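You operate a simulated robot arm through the tools that you are given. There is no shell and no other tool. Be economical: measure what you need, move in short steps, check, and stop when the job is done.

Carry out the task below with a simulated robot arm. There is one attempt and no reset: what you move stays moved.

TASK
Lift the clay lid open.

It is judged by the outcome, as a careful person would: the job done as asked, and still so three seconds after it is handed in. It fails if anything else is knocked over, pushed out of place, dropped, spilled or broken.

THE ROBOT
A 7-joint arm with a two-finger parallel gripper, fixed in place. Base frame: the origin is at the foot of the arm, x ahead of it, y to its left, z up. Lengths are in m, angles in degrees, forces in N, time in s.
Its first joint turns from -66.0 to 66.0 degrees. Payload 2.6 kg.
Tool frame: the origin (TCP) lies between the finger pads and is the grasp point; the fingertips stand 0.03 m ahead of it; z points along the fingers, y is the line along which they close. The gripper opens to 0.094 m. The fingers are 0.028 m wide and 0.01 m thick; the gripper's body (0.05 by 0.096 m) begins 0.055 m behind the TCP.
Orientation is told as [roll, pitch, yaw] about the base's x, y, z axes, in that order, counted from this pose: with the fingers straight down and closing along the base's y, the tool's x points along the base's -x, its y along +y and its z along -z.

THE INTERFACE
- The arm moves only by the tool play_rows. Its argument "moves" is a list of rows, each an object of numbers (a shift or turn left out is 0, a gripper value left out holds the last): "gripper": the opening, from 0 (shut) to 1 (fully open); "dx", "dy", "dz": the shift along the tool's x, y, z in mm; "wx", "wy", "wz": the turn, a rotation vector about the tool's x, y, z in degrees. In form: [{"gripper": .., "dx": .., "dy": .., "dz": .., "wx": .., "wy": .., "wz": ..}, ...]. A call has 1 to 20 rows; each row is the pose to reach, as a shift and turn from the pose commanded when the call began, along the tool's axes at that moment. A row lasts 0.2 s, in which the tool goes at most 0.05 m and 8.6 degrees; a call with a longer step from one row to the next is refused whole, and so is a gripper value outside its range. A pose out of reach is approached as far as the arm can. The call stops where the force on the tool passes 40 N (or 10 N more than at its start, if that is more) or the arm is blocked; 0.2 s more then pass. The fingers move at their own pace (about 0.072 m/s each) and stop on an object; they squeeze with about 40 N. The grip force told is the motor's: it shows also when the fingers shut on nothing. Time passes only in rows, and 0.2 s behind the last, so rows that repeat a pose let the fingers close. It gives the time, the measured TCP pose, the force on the tool (base axes), the opening and the grip force at its end, in the units of the frame above (readings bear some noise), and new pictures: "pictures" is both (left out), scene, wrist or none.
- Cameras (640 x 400 px; columns grow to the right, rows downward): "scene" is fixed at [0.0477, 0.4383, 0.5734]; the picture's right is [-0.68, -0.73, 0.00], its down [-0.36, 0.33, -0.87] and it looks along [0.64, -0.59, -0.49] (base axes); focal length 310 px, centre (320, 200). "wrist" rides on the gripper at [-0.037, 0, -0.058] in the tool frame; the picture's right is [0.00, -1.00, 0.00], its down [0.97, 0.00, -0.24] and it looks along [0.24, 0.00, 0.97] (tool axes); focal length 218 px, centre (320, 200).
- locate(camera, pixels): for up to 12 pixels [column, row] of the newest picture of that camera ("zoom" is the newest enlarged one), the place [x, y, z] in the base frame of the surface seen there, good to about 0.002 m. No time passes.
- zoom(camera, box): a new picture of the part [left, top, right, bottom] of that camera's present view, enlarged. No time passes.
- sign_off(): hands the job in; it is judged then, once.

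Work in short steps. Measure before you move; look again where a grasp or a placing could have gone wrong, and mend it. You have 60 turns and 120 pictures in all, the two below and enlarged ones among them. Open the gripper and draw the arm clear of the work before you hand the job in, unless the task says otherwise; then end with one line.

The tools are called after ">>>" by a JSON object that holds its "api" and its "payload". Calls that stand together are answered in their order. play_rows: Moves the arm, as the interface text tells. Its arguments: {"type":"object","properties":{"moves":{"type":"array","items":{"type":"object","properties":{"gripper":{"type":"number"},"dx":{"type":"number"},"dy":{"type":"number"},"dz":{"type":"number"},"wx":{"type":"number"},"wy":{"type":"number"},"wz":{"type":"number"}}}},"pictures":{"type":"string","enum":["both","scene","wrist","none"]}},"required":["moves"]} The other tools are called the same way: locate (camera, pixels) gives the place of the surface under pixels of a picture; zoom (camera, box) takes an enlarged picture of a part of a camera's view; sign_off () hands the job in.

At the start:

```text
time: 0.0
eef_pos: [0.2927, 0.1654, 0.3693]
orientation: [0.0, 0.0, 0.1]
wrist_force: [-0.2, 0.2, -0.4]
width: 0.0943
grip_force: 0.1
```

scene: 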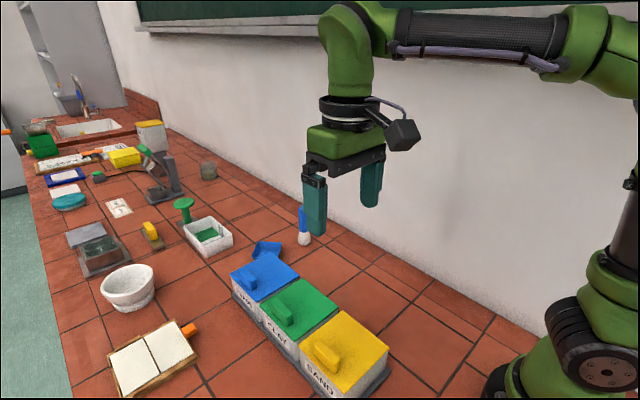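
wrist: 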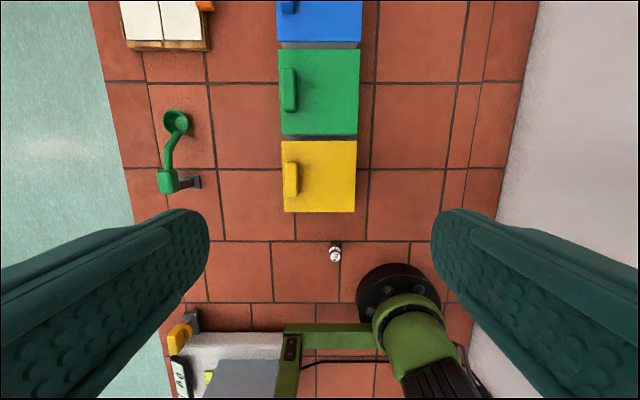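

The three lidded bins are at about (265,275), (298,308) and (343,352); I'll read the labels and measure the lids.

>>> {"api": "zoom", "payload": {"camera": "scene", "box": [220, 230, 400, 400]}}

>>> {"api": "locate", "payload": {"camera": "wrist", "pixels": [[282, 52], [355, 52], [282, 132], [355, 132], [290, 90], [290, 70], [290, 110], [320, 90], [290, 180], [318, 138], [318, 46], [362, 90]]}}

>>> {"api": "zoom", "payload": {"camera": "wrist", "box": [250, 0, 400, 220]}}

```text
2.35 times, centred on (310, 315) of scene
```

zoom: 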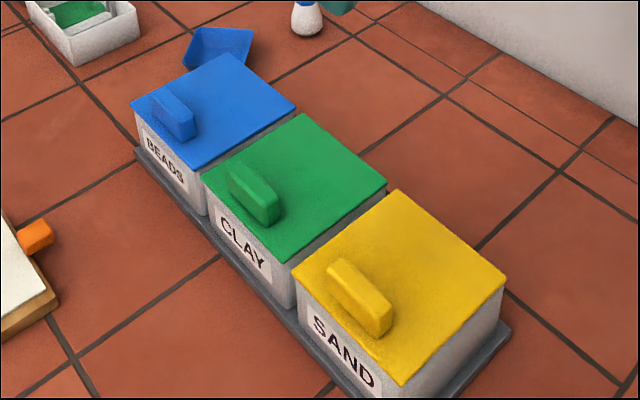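

```text
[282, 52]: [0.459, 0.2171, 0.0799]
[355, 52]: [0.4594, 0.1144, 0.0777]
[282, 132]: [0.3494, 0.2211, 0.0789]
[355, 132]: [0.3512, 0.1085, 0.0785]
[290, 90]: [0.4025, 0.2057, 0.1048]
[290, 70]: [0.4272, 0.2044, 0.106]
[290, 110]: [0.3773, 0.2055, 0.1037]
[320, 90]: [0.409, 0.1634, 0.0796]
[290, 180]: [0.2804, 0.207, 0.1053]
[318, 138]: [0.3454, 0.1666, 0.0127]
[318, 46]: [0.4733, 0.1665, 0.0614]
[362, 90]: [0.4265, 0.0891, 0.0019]
```

```text
1.82 times, centred on (325, 110) of wrist
```

zoom: 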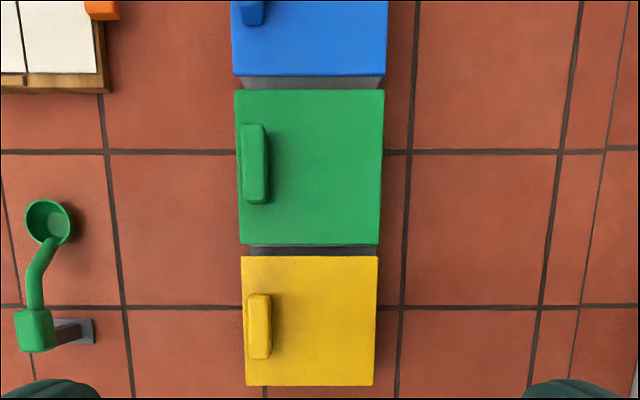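

The green bin is labelled CLAY, and its handle is on the +y edge. I'll measure the handle, rear edge and wall more precisely.

>>> {"api": "locate", "payload": {"camera": "zoom", "pixels": [[243, 130], [266, 130], [255, 200], [255, 165], [380, 165], [384, 92], [378, 243], [237, 165], [246, 165], [264, 165], [637, 300], [610, 165]]}}

>>> {"api": "zoom", "payload": {"camera": "scene", "box": [250, 270, 350, 350]}}

>>> {"api": "locate", "payload": {"camera": "scene", "pixels": [[450, 220], [276, 297], [298, 318], [297, 342], [335, 309], [303, 279], [240, 300], [310, 340]]}}

```text
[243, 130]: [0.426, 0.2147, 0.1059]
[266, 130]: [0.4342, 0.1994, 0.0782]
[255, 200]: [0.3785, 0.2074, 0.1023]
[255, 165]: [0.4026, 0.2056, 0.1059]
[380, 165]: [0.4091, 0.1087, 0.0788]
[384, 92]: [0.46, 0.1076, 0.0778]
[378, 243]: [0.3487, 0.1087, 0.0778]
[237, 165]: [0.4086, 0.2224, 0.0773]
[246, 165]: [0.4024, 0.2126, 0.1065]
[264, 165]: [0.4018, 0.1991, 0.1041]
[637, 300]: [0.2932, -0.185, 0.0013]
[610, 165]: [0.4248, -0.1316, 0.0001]
```

```text
5.00 times, centred on (300, 310) of scene
```

zoom: 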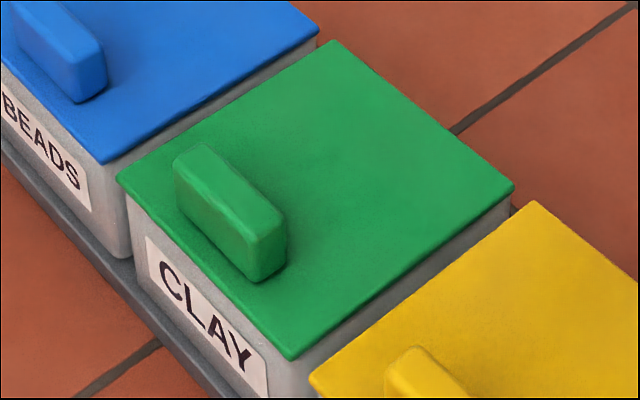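

```text
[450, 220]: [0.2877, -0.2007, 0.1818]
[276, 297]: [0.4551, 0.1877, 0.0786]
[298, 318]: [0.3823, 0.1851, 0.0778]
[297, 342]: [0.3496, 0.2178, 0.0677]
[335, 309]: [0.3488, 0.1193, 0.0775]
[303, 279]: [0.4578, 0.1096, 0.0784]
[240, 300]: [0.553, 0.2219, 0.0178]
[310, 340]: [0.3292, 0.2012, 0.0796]
```

Handle centre is about (0.4035, 0.206), z 0.078–0.106, and the hinge is probably at y≈0.11. I'll move above the handle with the gripper half open.

>>> {"api": "play_rows", "payload": {"moves": [{"gripper": 0.55, "dx": -25, "dy": 10, "dz": 30}, {"dx": -50, "dy": 20, "dz": 60}, {"dx": -75, "dy": 30, "dz": 90}, {"dx": -100, "dy": 40, "dz": 125}, {"dx": -111, "dy": 40.6, "dz": 165}, {"dx": -111, "dy": 40.6, "dz": 200}, {"dx": -111, "dy": 40.6, "dz": 200}]}}

```text
time: 1.6
eef_pos: [0.4036, 0.2063, 0.1695]
orientation: [0.0, 0.2, 0.0]
wrist_force: [0.4, 0.3, -0.1]
width: 0.0517
grip_force: 0.1
```

scene: 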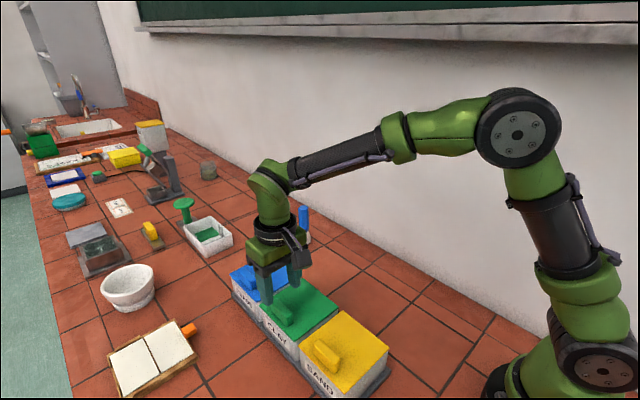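
wrist: 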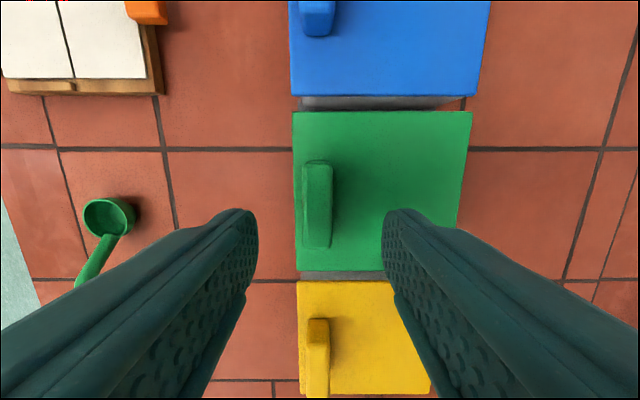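

The handle, columns 303–332, lies between the fingers, so I'll descend to TCP z≈0.114 and close.

>>> {"api": "play_rows", "payload": {"moves": [{"dz": 25}, {"dz": 45}, {"dz": 55.5}, {"dz": 55.5}, {"dz": 55.5, "gripper": 0}, {"dz": 55.5, "gripper": 0}, {"dz": 55.5, "gripper": 0}]}}

```text
time: 3.2
eef_pos: [0.4048, 0.207, 0.1156]
orientation: [0.3, -0.1, 0.2]
wrist_force: [5.0, 17.4, -0.4]
width: 0.0174
grip_force: 44.5
```

scene: 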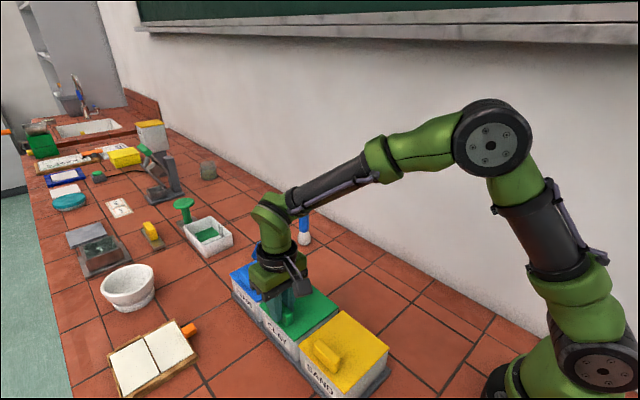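
wrist: 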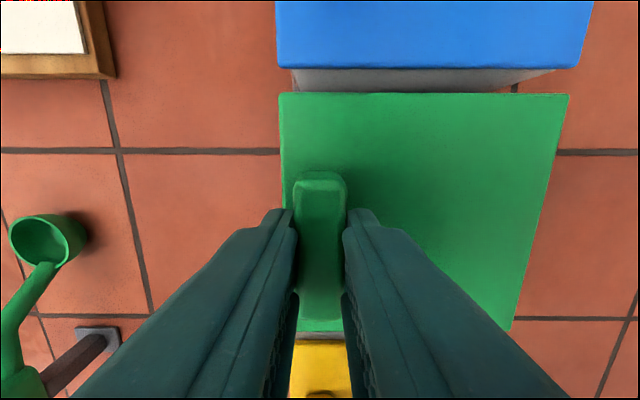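

The handle is gripped at 17 mm width. I'll begin the arc about the presumed hinge (y≈0.110, z≈0.077), going to 15° first.

>>> {"api": "play_rows", "payload": {"moves": [{"dy": -1.8, "dz": -4.2, "wx": -2.5}, {"dy": -3.7, "dz": -8.3, "wx": -5}, {"dy": -5.8, "dz": -12.3, "wx": -7.5}, {"dy": -8.1, "dz": -16.3, "wx": -10}, {"dy": -13.1, "dz": -23.8, "wx": -15}, {"dy": -13.1, "dz": -23.8, "wx": -15}]}}

```text
time: 4.6
eef_pos: [0.4041, 0.1946, 0.1402]
orientation: [15.3, -0.2, 0.1]
wrist_force: [7.7, 23.9, 13.8]
width: 0.0175
grip_force: 44.6
```

scene: 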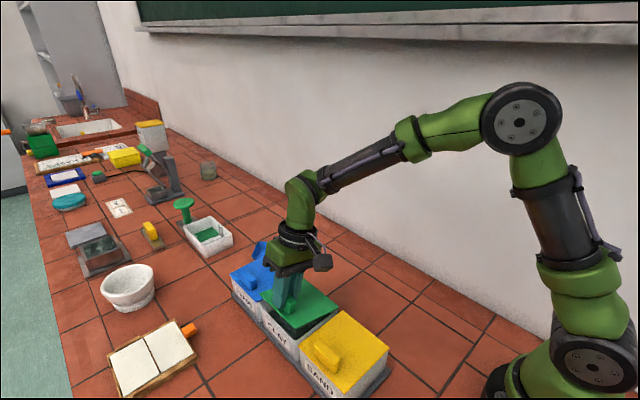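
wrist: 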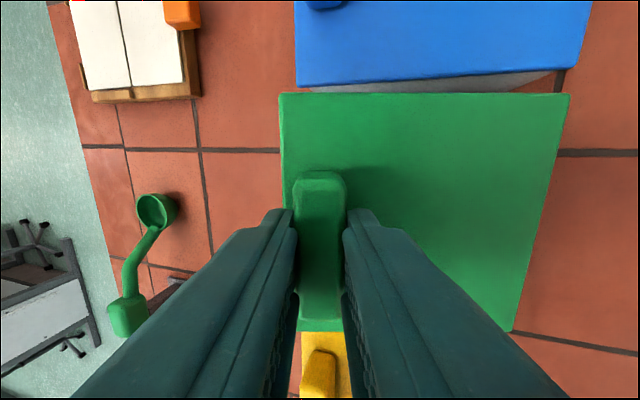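

The lid is hinged and following the arc. The residual force shows a 1–2 mm offset, so I'll correct for it and continue another 25°.

>>> {"api": "play_rows", "payload": {"moves": [{"dx": -0.8, "dy": 1.5, "dz": -1.5}, {"dx": -0.8, "dy": -2.2, "dz": -9.8, "wx": -5}, {"dx": -0.8, "dy": -6.6, "dz": -17.8, "wx": -10}, {"dx": -0.8, "dy": -11.6, "dz": -25.3, "wx": -15}, {"dx": -0.8, "dy": -17.3, "dz": -32.4, "wx": -20}, {"dx": -0.8, "dy": -23.6, "dz": -38.9, "wx": -25}, {"dx": -0.8, "dy": -23.6, "dz": -38.9, "wx": -25}]}}

```text
time: 6.2
eef_pos: [0.4052, 0.1605, 0.1704]
orientation: [40.3, 0.1, 0.0]
wrist_force: [-0.6, 9.8, 23.9]
width: 0.0173
grip_force: 44.9
```

scene: 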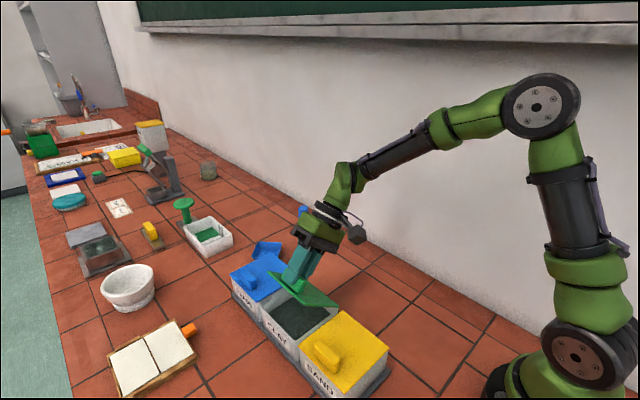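
wrist: 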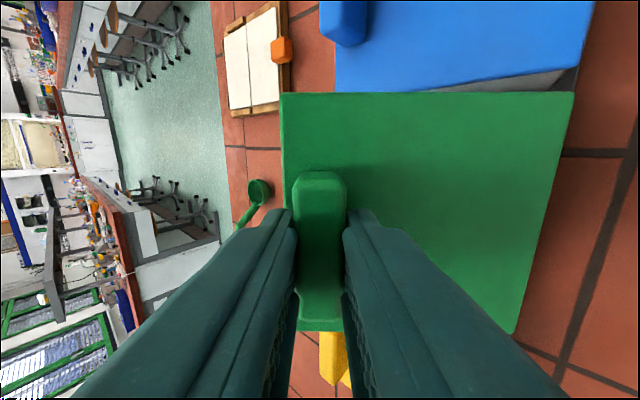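

At 40° and following well. I'll continue another 25° with a refined pivot and offset correction.

>>> {"api": "play_rows", "payload": {"moves": [{"dy": 1.5, "dz": -0.8}, {"dy": -2.0, "dz": -9.3, "wx": -5}, {"dy": -6.2, "dz": -17.4, "wx": -10}, {"dy": -11.1, "dz": -25.1, "wx": -15}, {"dy": -16.5, "dz": -32.4, "wx": -20}, {"dy": -22.7, "dz": -39.1, "wx": -25}, {"dy": -22.7, "dz": -39.1, "wx": -25}]}}

```text
time: 7.8
eef_pos: [0.4048, 0.1161, 0.183]
orientation: [65.0, -0.1, -0.1]
wrist_force: [3.6, -5.8, 12.5]
width: 0.0174
grip_force: 45.2
```

scene: 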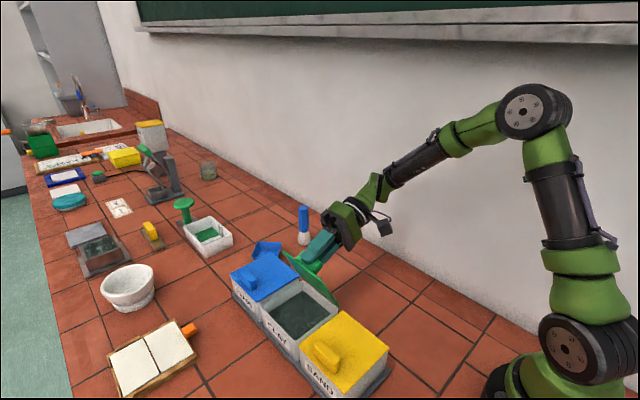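
wrist: 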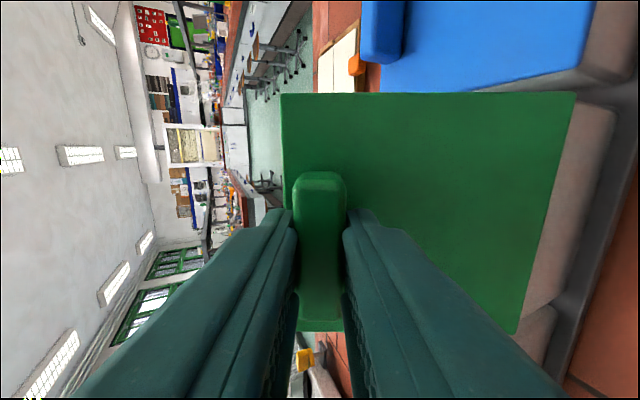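

At 65° with low forces. Before going further I'll check the clearance to the blue bottle near (303,225) and to the wrist.

>>> {"api": "locate", "payload": {"camera": "scene", "pixels": [[303, 215], [305, 240], [345, 220], [370, 190], [384, 228], [338, 225]]}}

>>> {"api": "zoom", "payload": {"camera": "scene", "box": [220, 150, 420, 350]}}

```text
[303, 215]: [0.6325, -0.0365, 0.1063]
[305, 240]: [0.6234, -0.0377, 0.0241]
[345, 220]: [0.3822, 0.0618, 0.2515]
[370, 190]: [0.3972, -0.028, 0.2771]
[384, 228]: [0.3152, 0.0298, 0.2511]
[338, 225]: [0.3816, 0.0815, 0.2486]
```

```text
2.00 times, centred on (320, 250) of scene
```

zoom: 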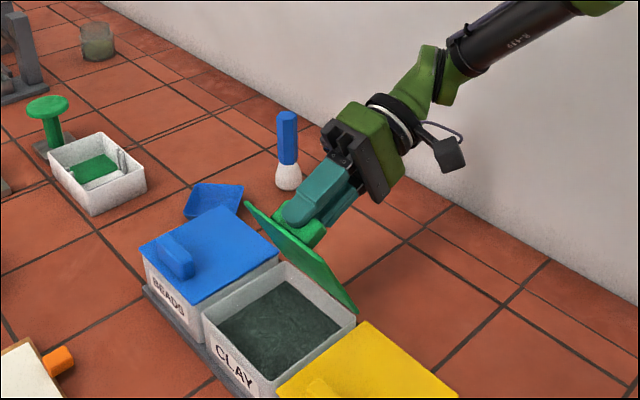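

The bottle is well away (x 0.63), and the wrist should keep about 4 cm from the wall at 90°. I'll go another 20°.

>>> {"api": "play_rows", "payload": {"moves": [{"dy": 0.6, "dz": -0.7}, {"dy": -2.9, "dz": -9.2, "wx": -5}, {"dy": -7.1, "dz": -17.3, "wx": -10}, {"dy": -12.0, "dz": -25.0, "wx": -15}, {"dy": -17.4, "dz": -32.3, "wx": -20}, {"dy": -17.4, "dz": -32.3, "wx": -20}]}}

```text
time: 9.2
eef_pos: [0.405, 0.0804, 0.1815]
orientation: [84.8, 0.0, -0.1]
wrist_force: [17.6, -8.3, -16.9]
width: 0.0174
grip_force: 45.7
```

scene: 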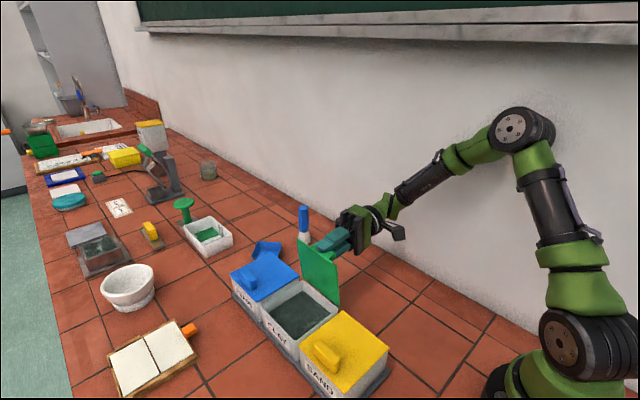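
wrist: 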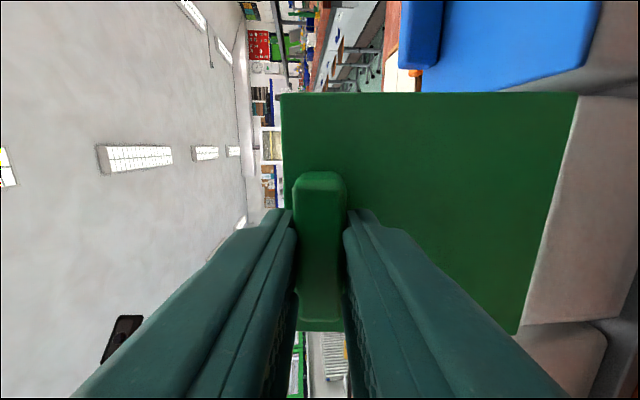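

At 85°, with the force now mostly radial. I'll correct it and continue about 15° so the lid goes past vertical.

>>> {"api": "play_rows", "payload": {"moves": [{"dx": -1, "dy": -1.0, "dz": -0.4}, {"dx": -1, "dy": -4.5, "dz": -8.9, "wx": -5}, {"dx": -1, "dy": -8.7, "dz": -17.0, "wx": -10}, {"dx": -1, "dy": -13.6, "dz": -24.7, "wx": -15}, {"dx": -1, "dy": -13.6, "dz": -24.7, "wx": -15}]}}

```text
time: 9.9
eef_pos: [0.4052, 0.0734, 0.1778]
orientation: [88.1, -1.3, 1.0]
wrist_force: [0.7, -9.4, -1.0]
width: 0.018
grip_force: 45.0
stopped in row 3: the force on the tool passed its limit (the readings are from after the stop); the commanded pose is now the measured one
```

scene: 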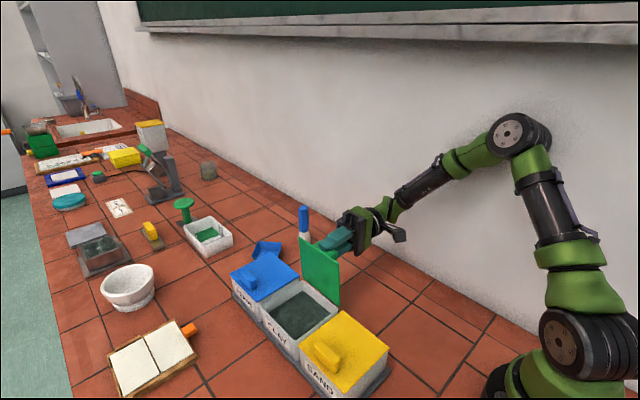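
wrist: 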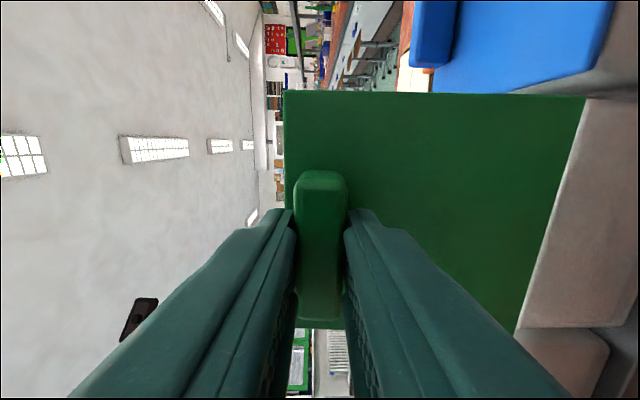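

The motion stopped near 88–90°; I'll check whether that is the lid's stop or something touching the wall.

>>> {"api": "zoom", "payload": {"camera": "scene", "box": [260, 160, 460, 320]}}

>>> {"api": "locate", "payload": {"camera": "scene", "pixels": [[303, 245], [302, 270], [338, 270], [337, 300], [400, 200], [404, 236], [378, 205], [430, 185]]}}

```text
2.50 times, centred on (360, 240) of scene
```

zoom: 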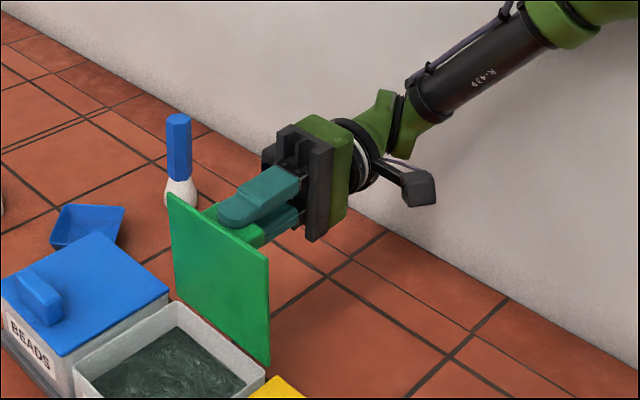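

```text
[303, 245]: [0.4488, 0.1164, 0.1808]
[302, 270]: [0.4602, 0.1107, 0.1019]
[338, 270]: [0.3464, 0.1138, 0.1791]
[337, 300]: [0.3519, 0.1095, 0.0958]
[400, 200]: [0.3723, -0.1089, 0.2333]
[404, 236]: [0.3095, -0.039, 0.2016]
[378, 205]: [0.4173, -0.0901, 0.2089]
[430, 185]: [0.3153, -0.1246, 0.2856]
```

The lid is at about 88°, nearly upright. I'll try a small further pull to see whether it is at its stop.

>>> {"api": "play_rows", "payload": {"moves": [{"dz": -1.5, "wx": -1}, {"dz": -3, "dy": -1, "wx": -2}, {"dz": -5, "dy": -2, "wx": -3}, {"dz": -5, "dy": -2, "wx": -3}], "pictures": "none"}}

```text
time: 10.4
eef_pos: [0.4052, 0.0751, 0.1792]
orientation: [87.6, -2.6, 1.6]
wrist_force: [2.3, -9.8, -2.0]
width: 0.0184
grip_force: 45.5
stopped in row 2: the force on the tool passed its limit (the readings are from after the stop); the commanded pose is now the measured one
```

It won't go further and is twisting slightly in the grip. I'll ease the fingers open in place and watch whether the lid stays.

>>> {"api": "play_rows", "payload": {"moves": [{"gripper": 0.25}, {"gripper": 0.35}, {"gripper": 0.35}, {"gripper": 0.35}, {"gripper": 0.35}]}}

```text
time: 11.6
eef_pos: [0.4052, 0.0757, 0.1806]
orientation: [87.7, -2.8, 1.8]
wrist_force: [0.1, 0.8, 0.4]
width: 0.0329
grip_force: 0.1
```

scene: 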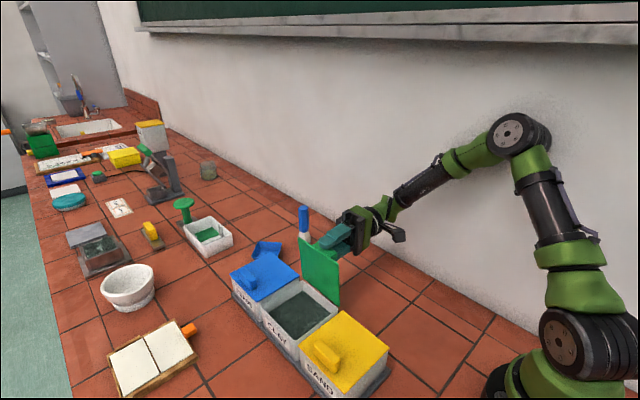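
wrist: 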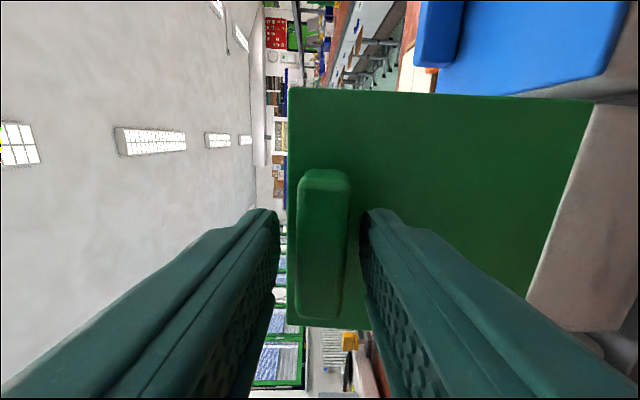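

The lid stays put on release. I'll slide the fingers along the handle toward the base (−x) to clear it, backing off slightly as they go.

>>> {"api": "play_rows", "payload": {"moves": [{"dz": -2, "gripper": 0.4}, {"dx": 12, "dy": 0.6, "dz": -2}, {"dx": 25, "dy": 1.2, "dz": -2}, {"dx": 40, "dy": 2, "dz": -2}, {"dx": 40, "dy": 2, "dz": -2}]}}

```text
time: 12.8
eef_pos: [0.3615, 0.09, 0.1806]
orientation: [87.7, -2.7, 4.6]
wrist_force: [-0.7, 0.3, 0.0]
width: 0.0373
grip_force: 0.1
```

scene: 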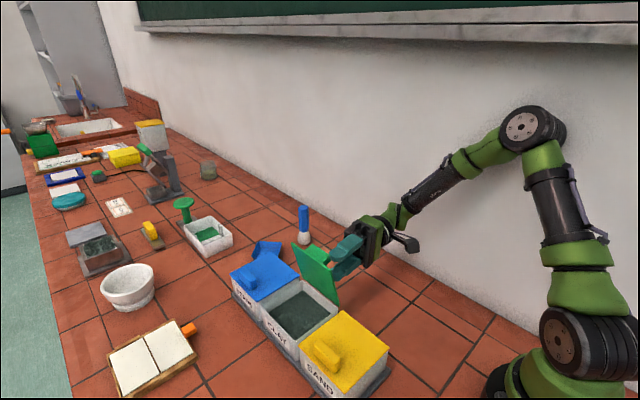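
wrist: 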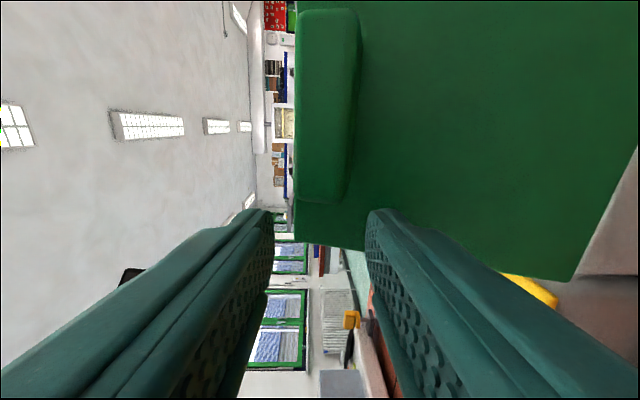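

The arm was at a reach limit and drifted +y, nudging the lid back a little, though it still holds by friction. I'll slide clear in −x and raise.

>>> {"api": "play_rows", "payload": {"moves": [{"dx": 15, "wx": 3}, {"dx": 30, "wx": 6}, {"dx": 45, "wx": 9}, {"dx": 60, "wx": 12}, {"dx": 60, "wx": 12}]}}

```text
time: 14.0
eef_pos: [0.3047, 0.0696, 0.1768]
orientation: [75.7, -2.8, 1.6]
wrist_force: [-0.3, -1.1, -0.7]
width: 0.0376
grip_force: 0.0
```

scene: 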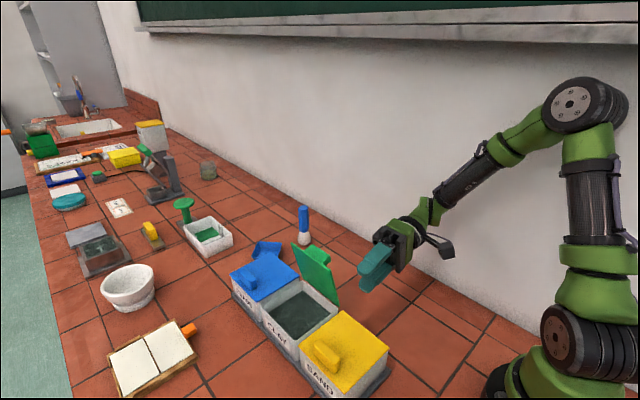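
wrist: 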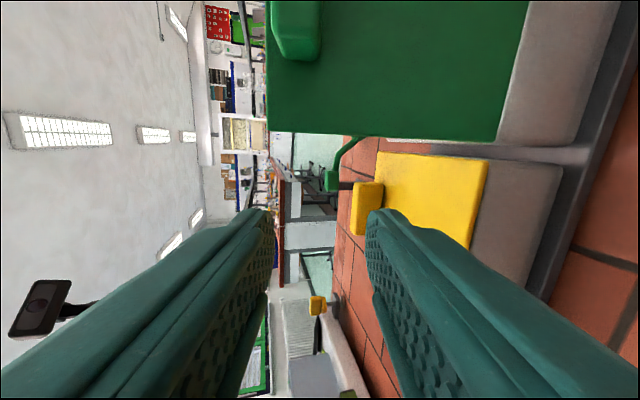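

The fingers are free of the handle and the lid holds at about 75°. I'll raise and turn the tool downward with the fingers closed, then push the lid fully open from the inside.

>>> {"api": "play_rows", "payload": {"moves": [{"dy": 30, "dz": -8, "gripper": 0}, {"dy": 60, "dz": -16, "wx": 4}, {"dy": 95, "dz": -24, "wx": 12}, {"dy": 130, "dz": -33, "wx": 20}, {"dy": 145, "dz": -37, "wx": 28}, {"dy": 145, "dz": -37, "wx": 36}, {"dy": 145, "dz": -37, "wx": 44}, {"dy": 145, "dz": -37, "wx": 52}, {"dy": 145, "dz": -37, "wx": 60}, {"dy": 145, "dz": -37, "wx": 68}, {"dy": 145, "dz": -37, "wx": 75.7}, {"dy": 145, "dz": -37, "wx": 75.7}]}}

```text
time: 16.6
eef_pos: [0.2979, 0.0696, 0.3271]
orientation: [-0.1, -2.7, 1.7]
wrist_force: [-0.5, 0.3, -0.8]
width: 0.0
grip_force: 33.8
```

scene: 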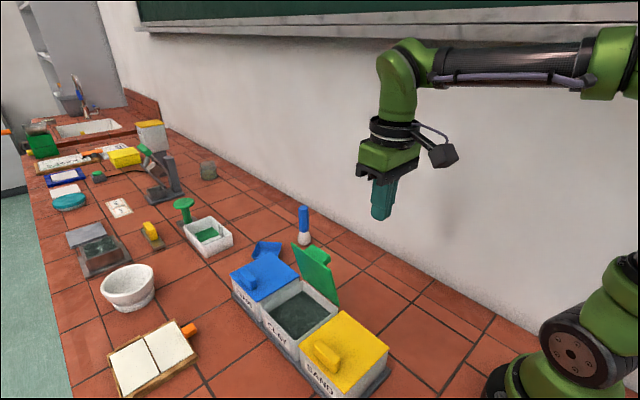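
wrist: 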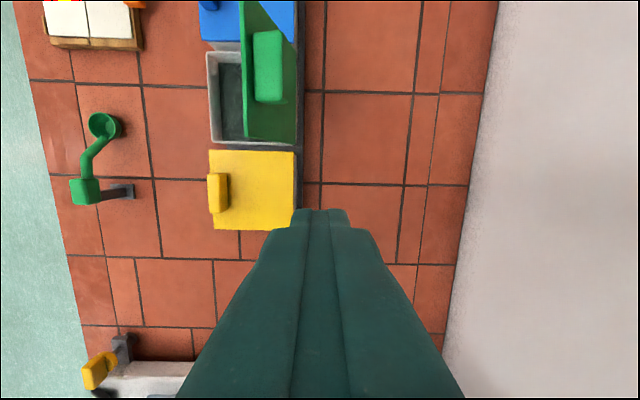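

>>> {"api": "locate", "payload": {"camera": "scene", "pixels": [[296, 250], [302, 270], [337, 280], [337, 300], [320, 270], [320, 288]]}}

>>> {"api": "locate", "payload": {"camera": "wrist", "pixels": [[245, 130], [270, 66], [242, 60]]}}

```text
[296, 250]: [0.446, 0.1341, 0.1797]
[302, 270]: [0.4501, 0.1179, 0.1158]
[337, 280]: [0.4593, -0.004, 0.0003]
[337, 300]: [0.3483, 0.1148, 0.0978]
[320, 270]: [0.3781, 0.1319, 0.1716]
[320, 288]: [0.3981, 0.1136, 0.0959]
```

```text
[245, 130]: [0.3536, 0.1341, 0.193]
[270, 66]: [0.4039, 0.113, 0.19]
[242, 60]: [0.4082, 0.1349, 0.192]
```

The lid is at about 78° with its top at y≈0.134, z≈0.193. I'll move over the box on the inner side (y≈0.19), high up, and then lower.

>>> {"api": "play_rows", "payload": {"moves": [{"dx": -15, "dy": 40}, {"dx": -30, "dy": 80, "wy": 1.3, "wz": 0.8}, {"dx": -65, "dy": 120, "wy": 2.7, "wz": 1.7}, {"dx": -104, "dy": 122, "wy": 2.7, "wz": 1.7}, {"dx": -104, "dy": 122, "wy": 2.7, "wz": 1.7}], "pictures": "none"}}

```text
refused: row 3 steps farther than a row can; nothing moved
```

>>> {"api": "play_rows", "payload": {"moves": [{"dx": -15, "dy": 40}, {"dx": -30, "dy": 80, "wy": 1.3, "wz": 0.8}, {"dx": -50, "dy": 120, "wy": 2.7, "wz": 1.7}, {"dx": -80, "dy": 122, "wy": 2.7, "wz": 1.7}, {"dx": -104, "dy": 122, "wy": 2.7, "wz": 1.7}, {"dx": -104, "dy": 122, "wy": 2.7, "wz": 1.7}]}}

```text
time: 18.0
eef_pos: [0.4001, 0.1956, 0.331]
orientation: [0.1, 0.1, -0.1]
wrist_force: [-0.3, -0.3, 0.0]
width: 0.0
grip_force: 32.8
```

scene: 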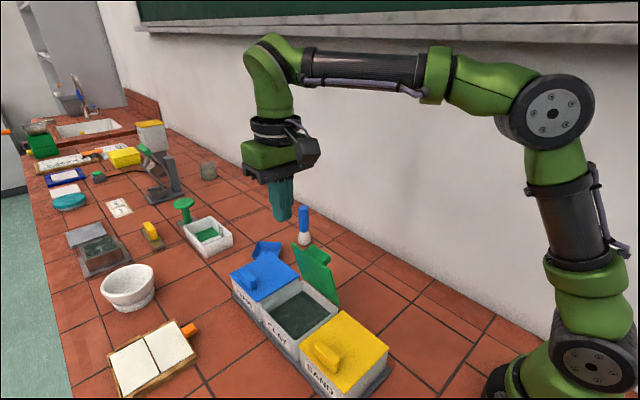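
wrist: 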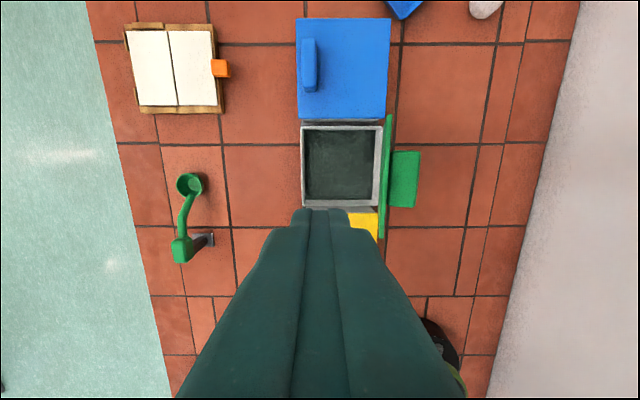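

The path is clear, with the lid edge at columns 380–390. I'll lower to TCP z≈0.185 and then push gently in −y.

>>> {"api": "play_rows", "payload": {"moves": [{"dz": 45}, {"dz": 90}, {"dz": 130}, {"dz": 146}, {"dz": 146, "dy": -20}, {"dz": 146, "dy": -40}, {"dz": 146, "dy": -50}, {"dz": 146, "dy": -58}, {"dz": 146, "dy": -66}, {"dz": 146, "dy": -74}, {"dz": 146, "dy": -80}, {"dz": 146, "dy": -80}]}}

```text
time: 20.6
eef_pos: [0.3984, 0.1137, 0.1856]
orientation: [0.1, 0.1, -0.1]
wrist_force: [0.5, 0.1, -0.5]
width: 0.0
grip_force: 32.8
```

scene: 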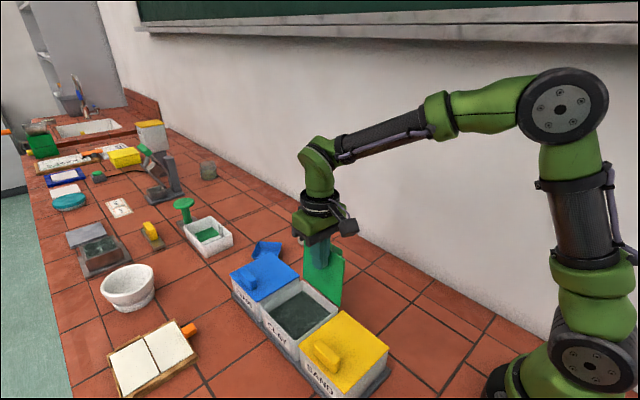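
wrist: 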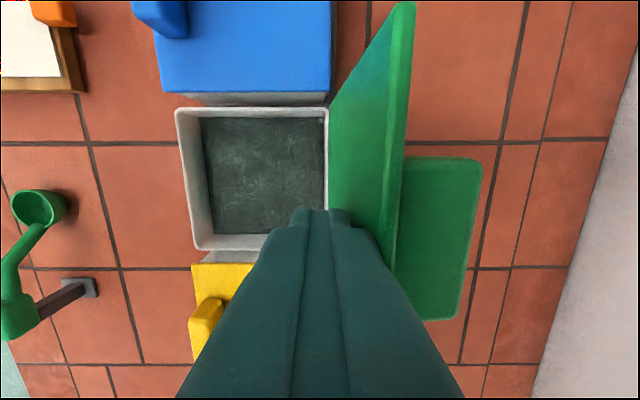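

The lid is passing vertical with almost no force. I'll push about 18 mm more, then back off.

>>> {"api": "play_rows", "payload": {"moves": [{"dy": -6}, {"dy": -12}, {"dy": -18}, {"dy": -18}, {"dy": -8}, {"dy": 15}, {"dy": 40}, {"dy": 50}]}}

```text
time: 22.4
eef_pos: [0.3983, 0.165, 0.1858]
orientation: [0.1, 0.2, -0.2]
wrist_force: [-0.6, 0.6, 0.4]
width: 0.0
grip_force: 32.8
```

scene: 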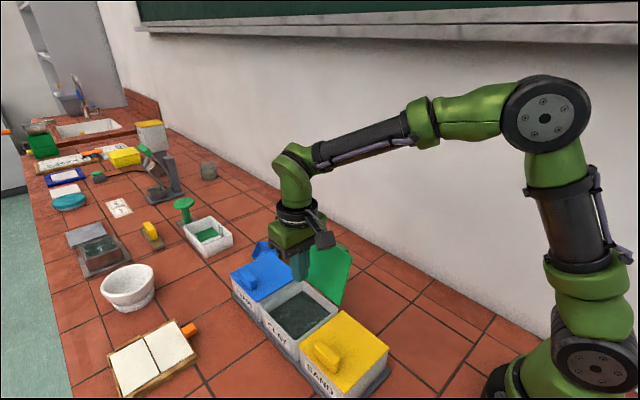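
wrist: 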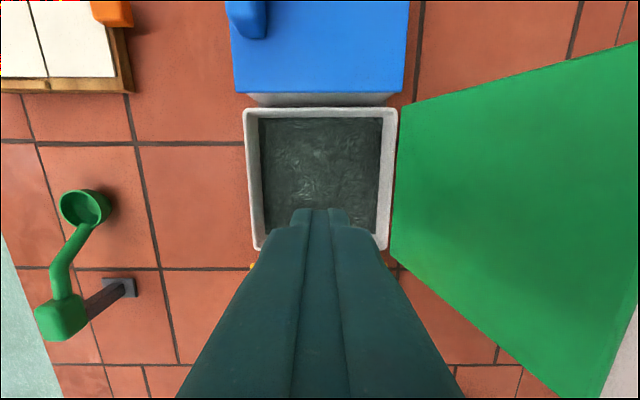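

The lid now stands past vertical and holds by itself. I'll raise the arm clear and open the gripper.

>>> {"api": "play_rows", "payload": {"moves": [{"dz": -40, "dy": 5}, {"dz": -80, "dy": 10}, {"dz": -120, "dy": 10}, {"dz": -160, "dx": 20, "dy": 10, "gripper": 0.5}, {"dz": -180, "dx": 60, "dy": 10, "gripper": 1}, {"dz": -180, "dx": 100, "dy": 10, "gripper": 1}, {"dz": -180, "dx": 100, "dy": 10}, {"dz": -180, "dx": 100, "dy": 10}, {"dz": -180, "dx": 100, "dy": 10}]}}

```text
time: 24.4
eef_pos: [0.2986, 0.1756, 0.3652]
orientation: [0.0, 0.1, -0.1]
wrist_force: [0.3, 0.3, 0.0]
width: 0.094
grip_force: 0.1
```

scene: 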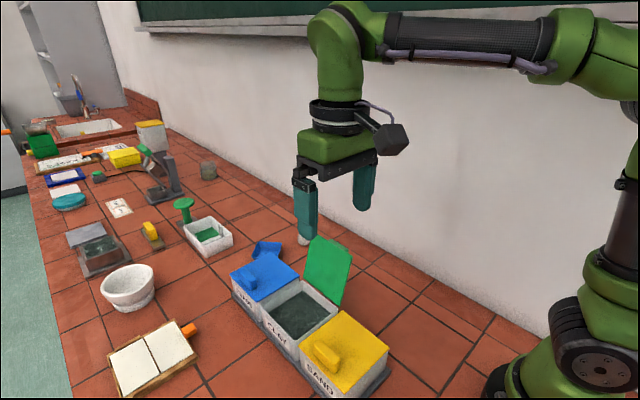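
wrist: 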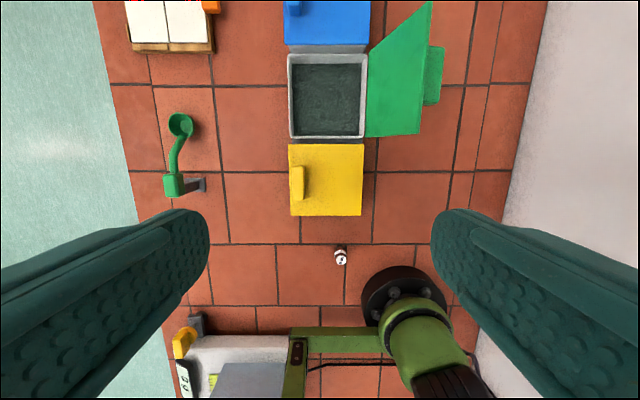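

>>> {"api": "sign_off", "payload": {}}

```text
The job is handed in.
```

The clay lid is open: it stands past vertical and stays there by itself. The arm is clear with the gripper open, and nothing else looks moved in the last pictures.
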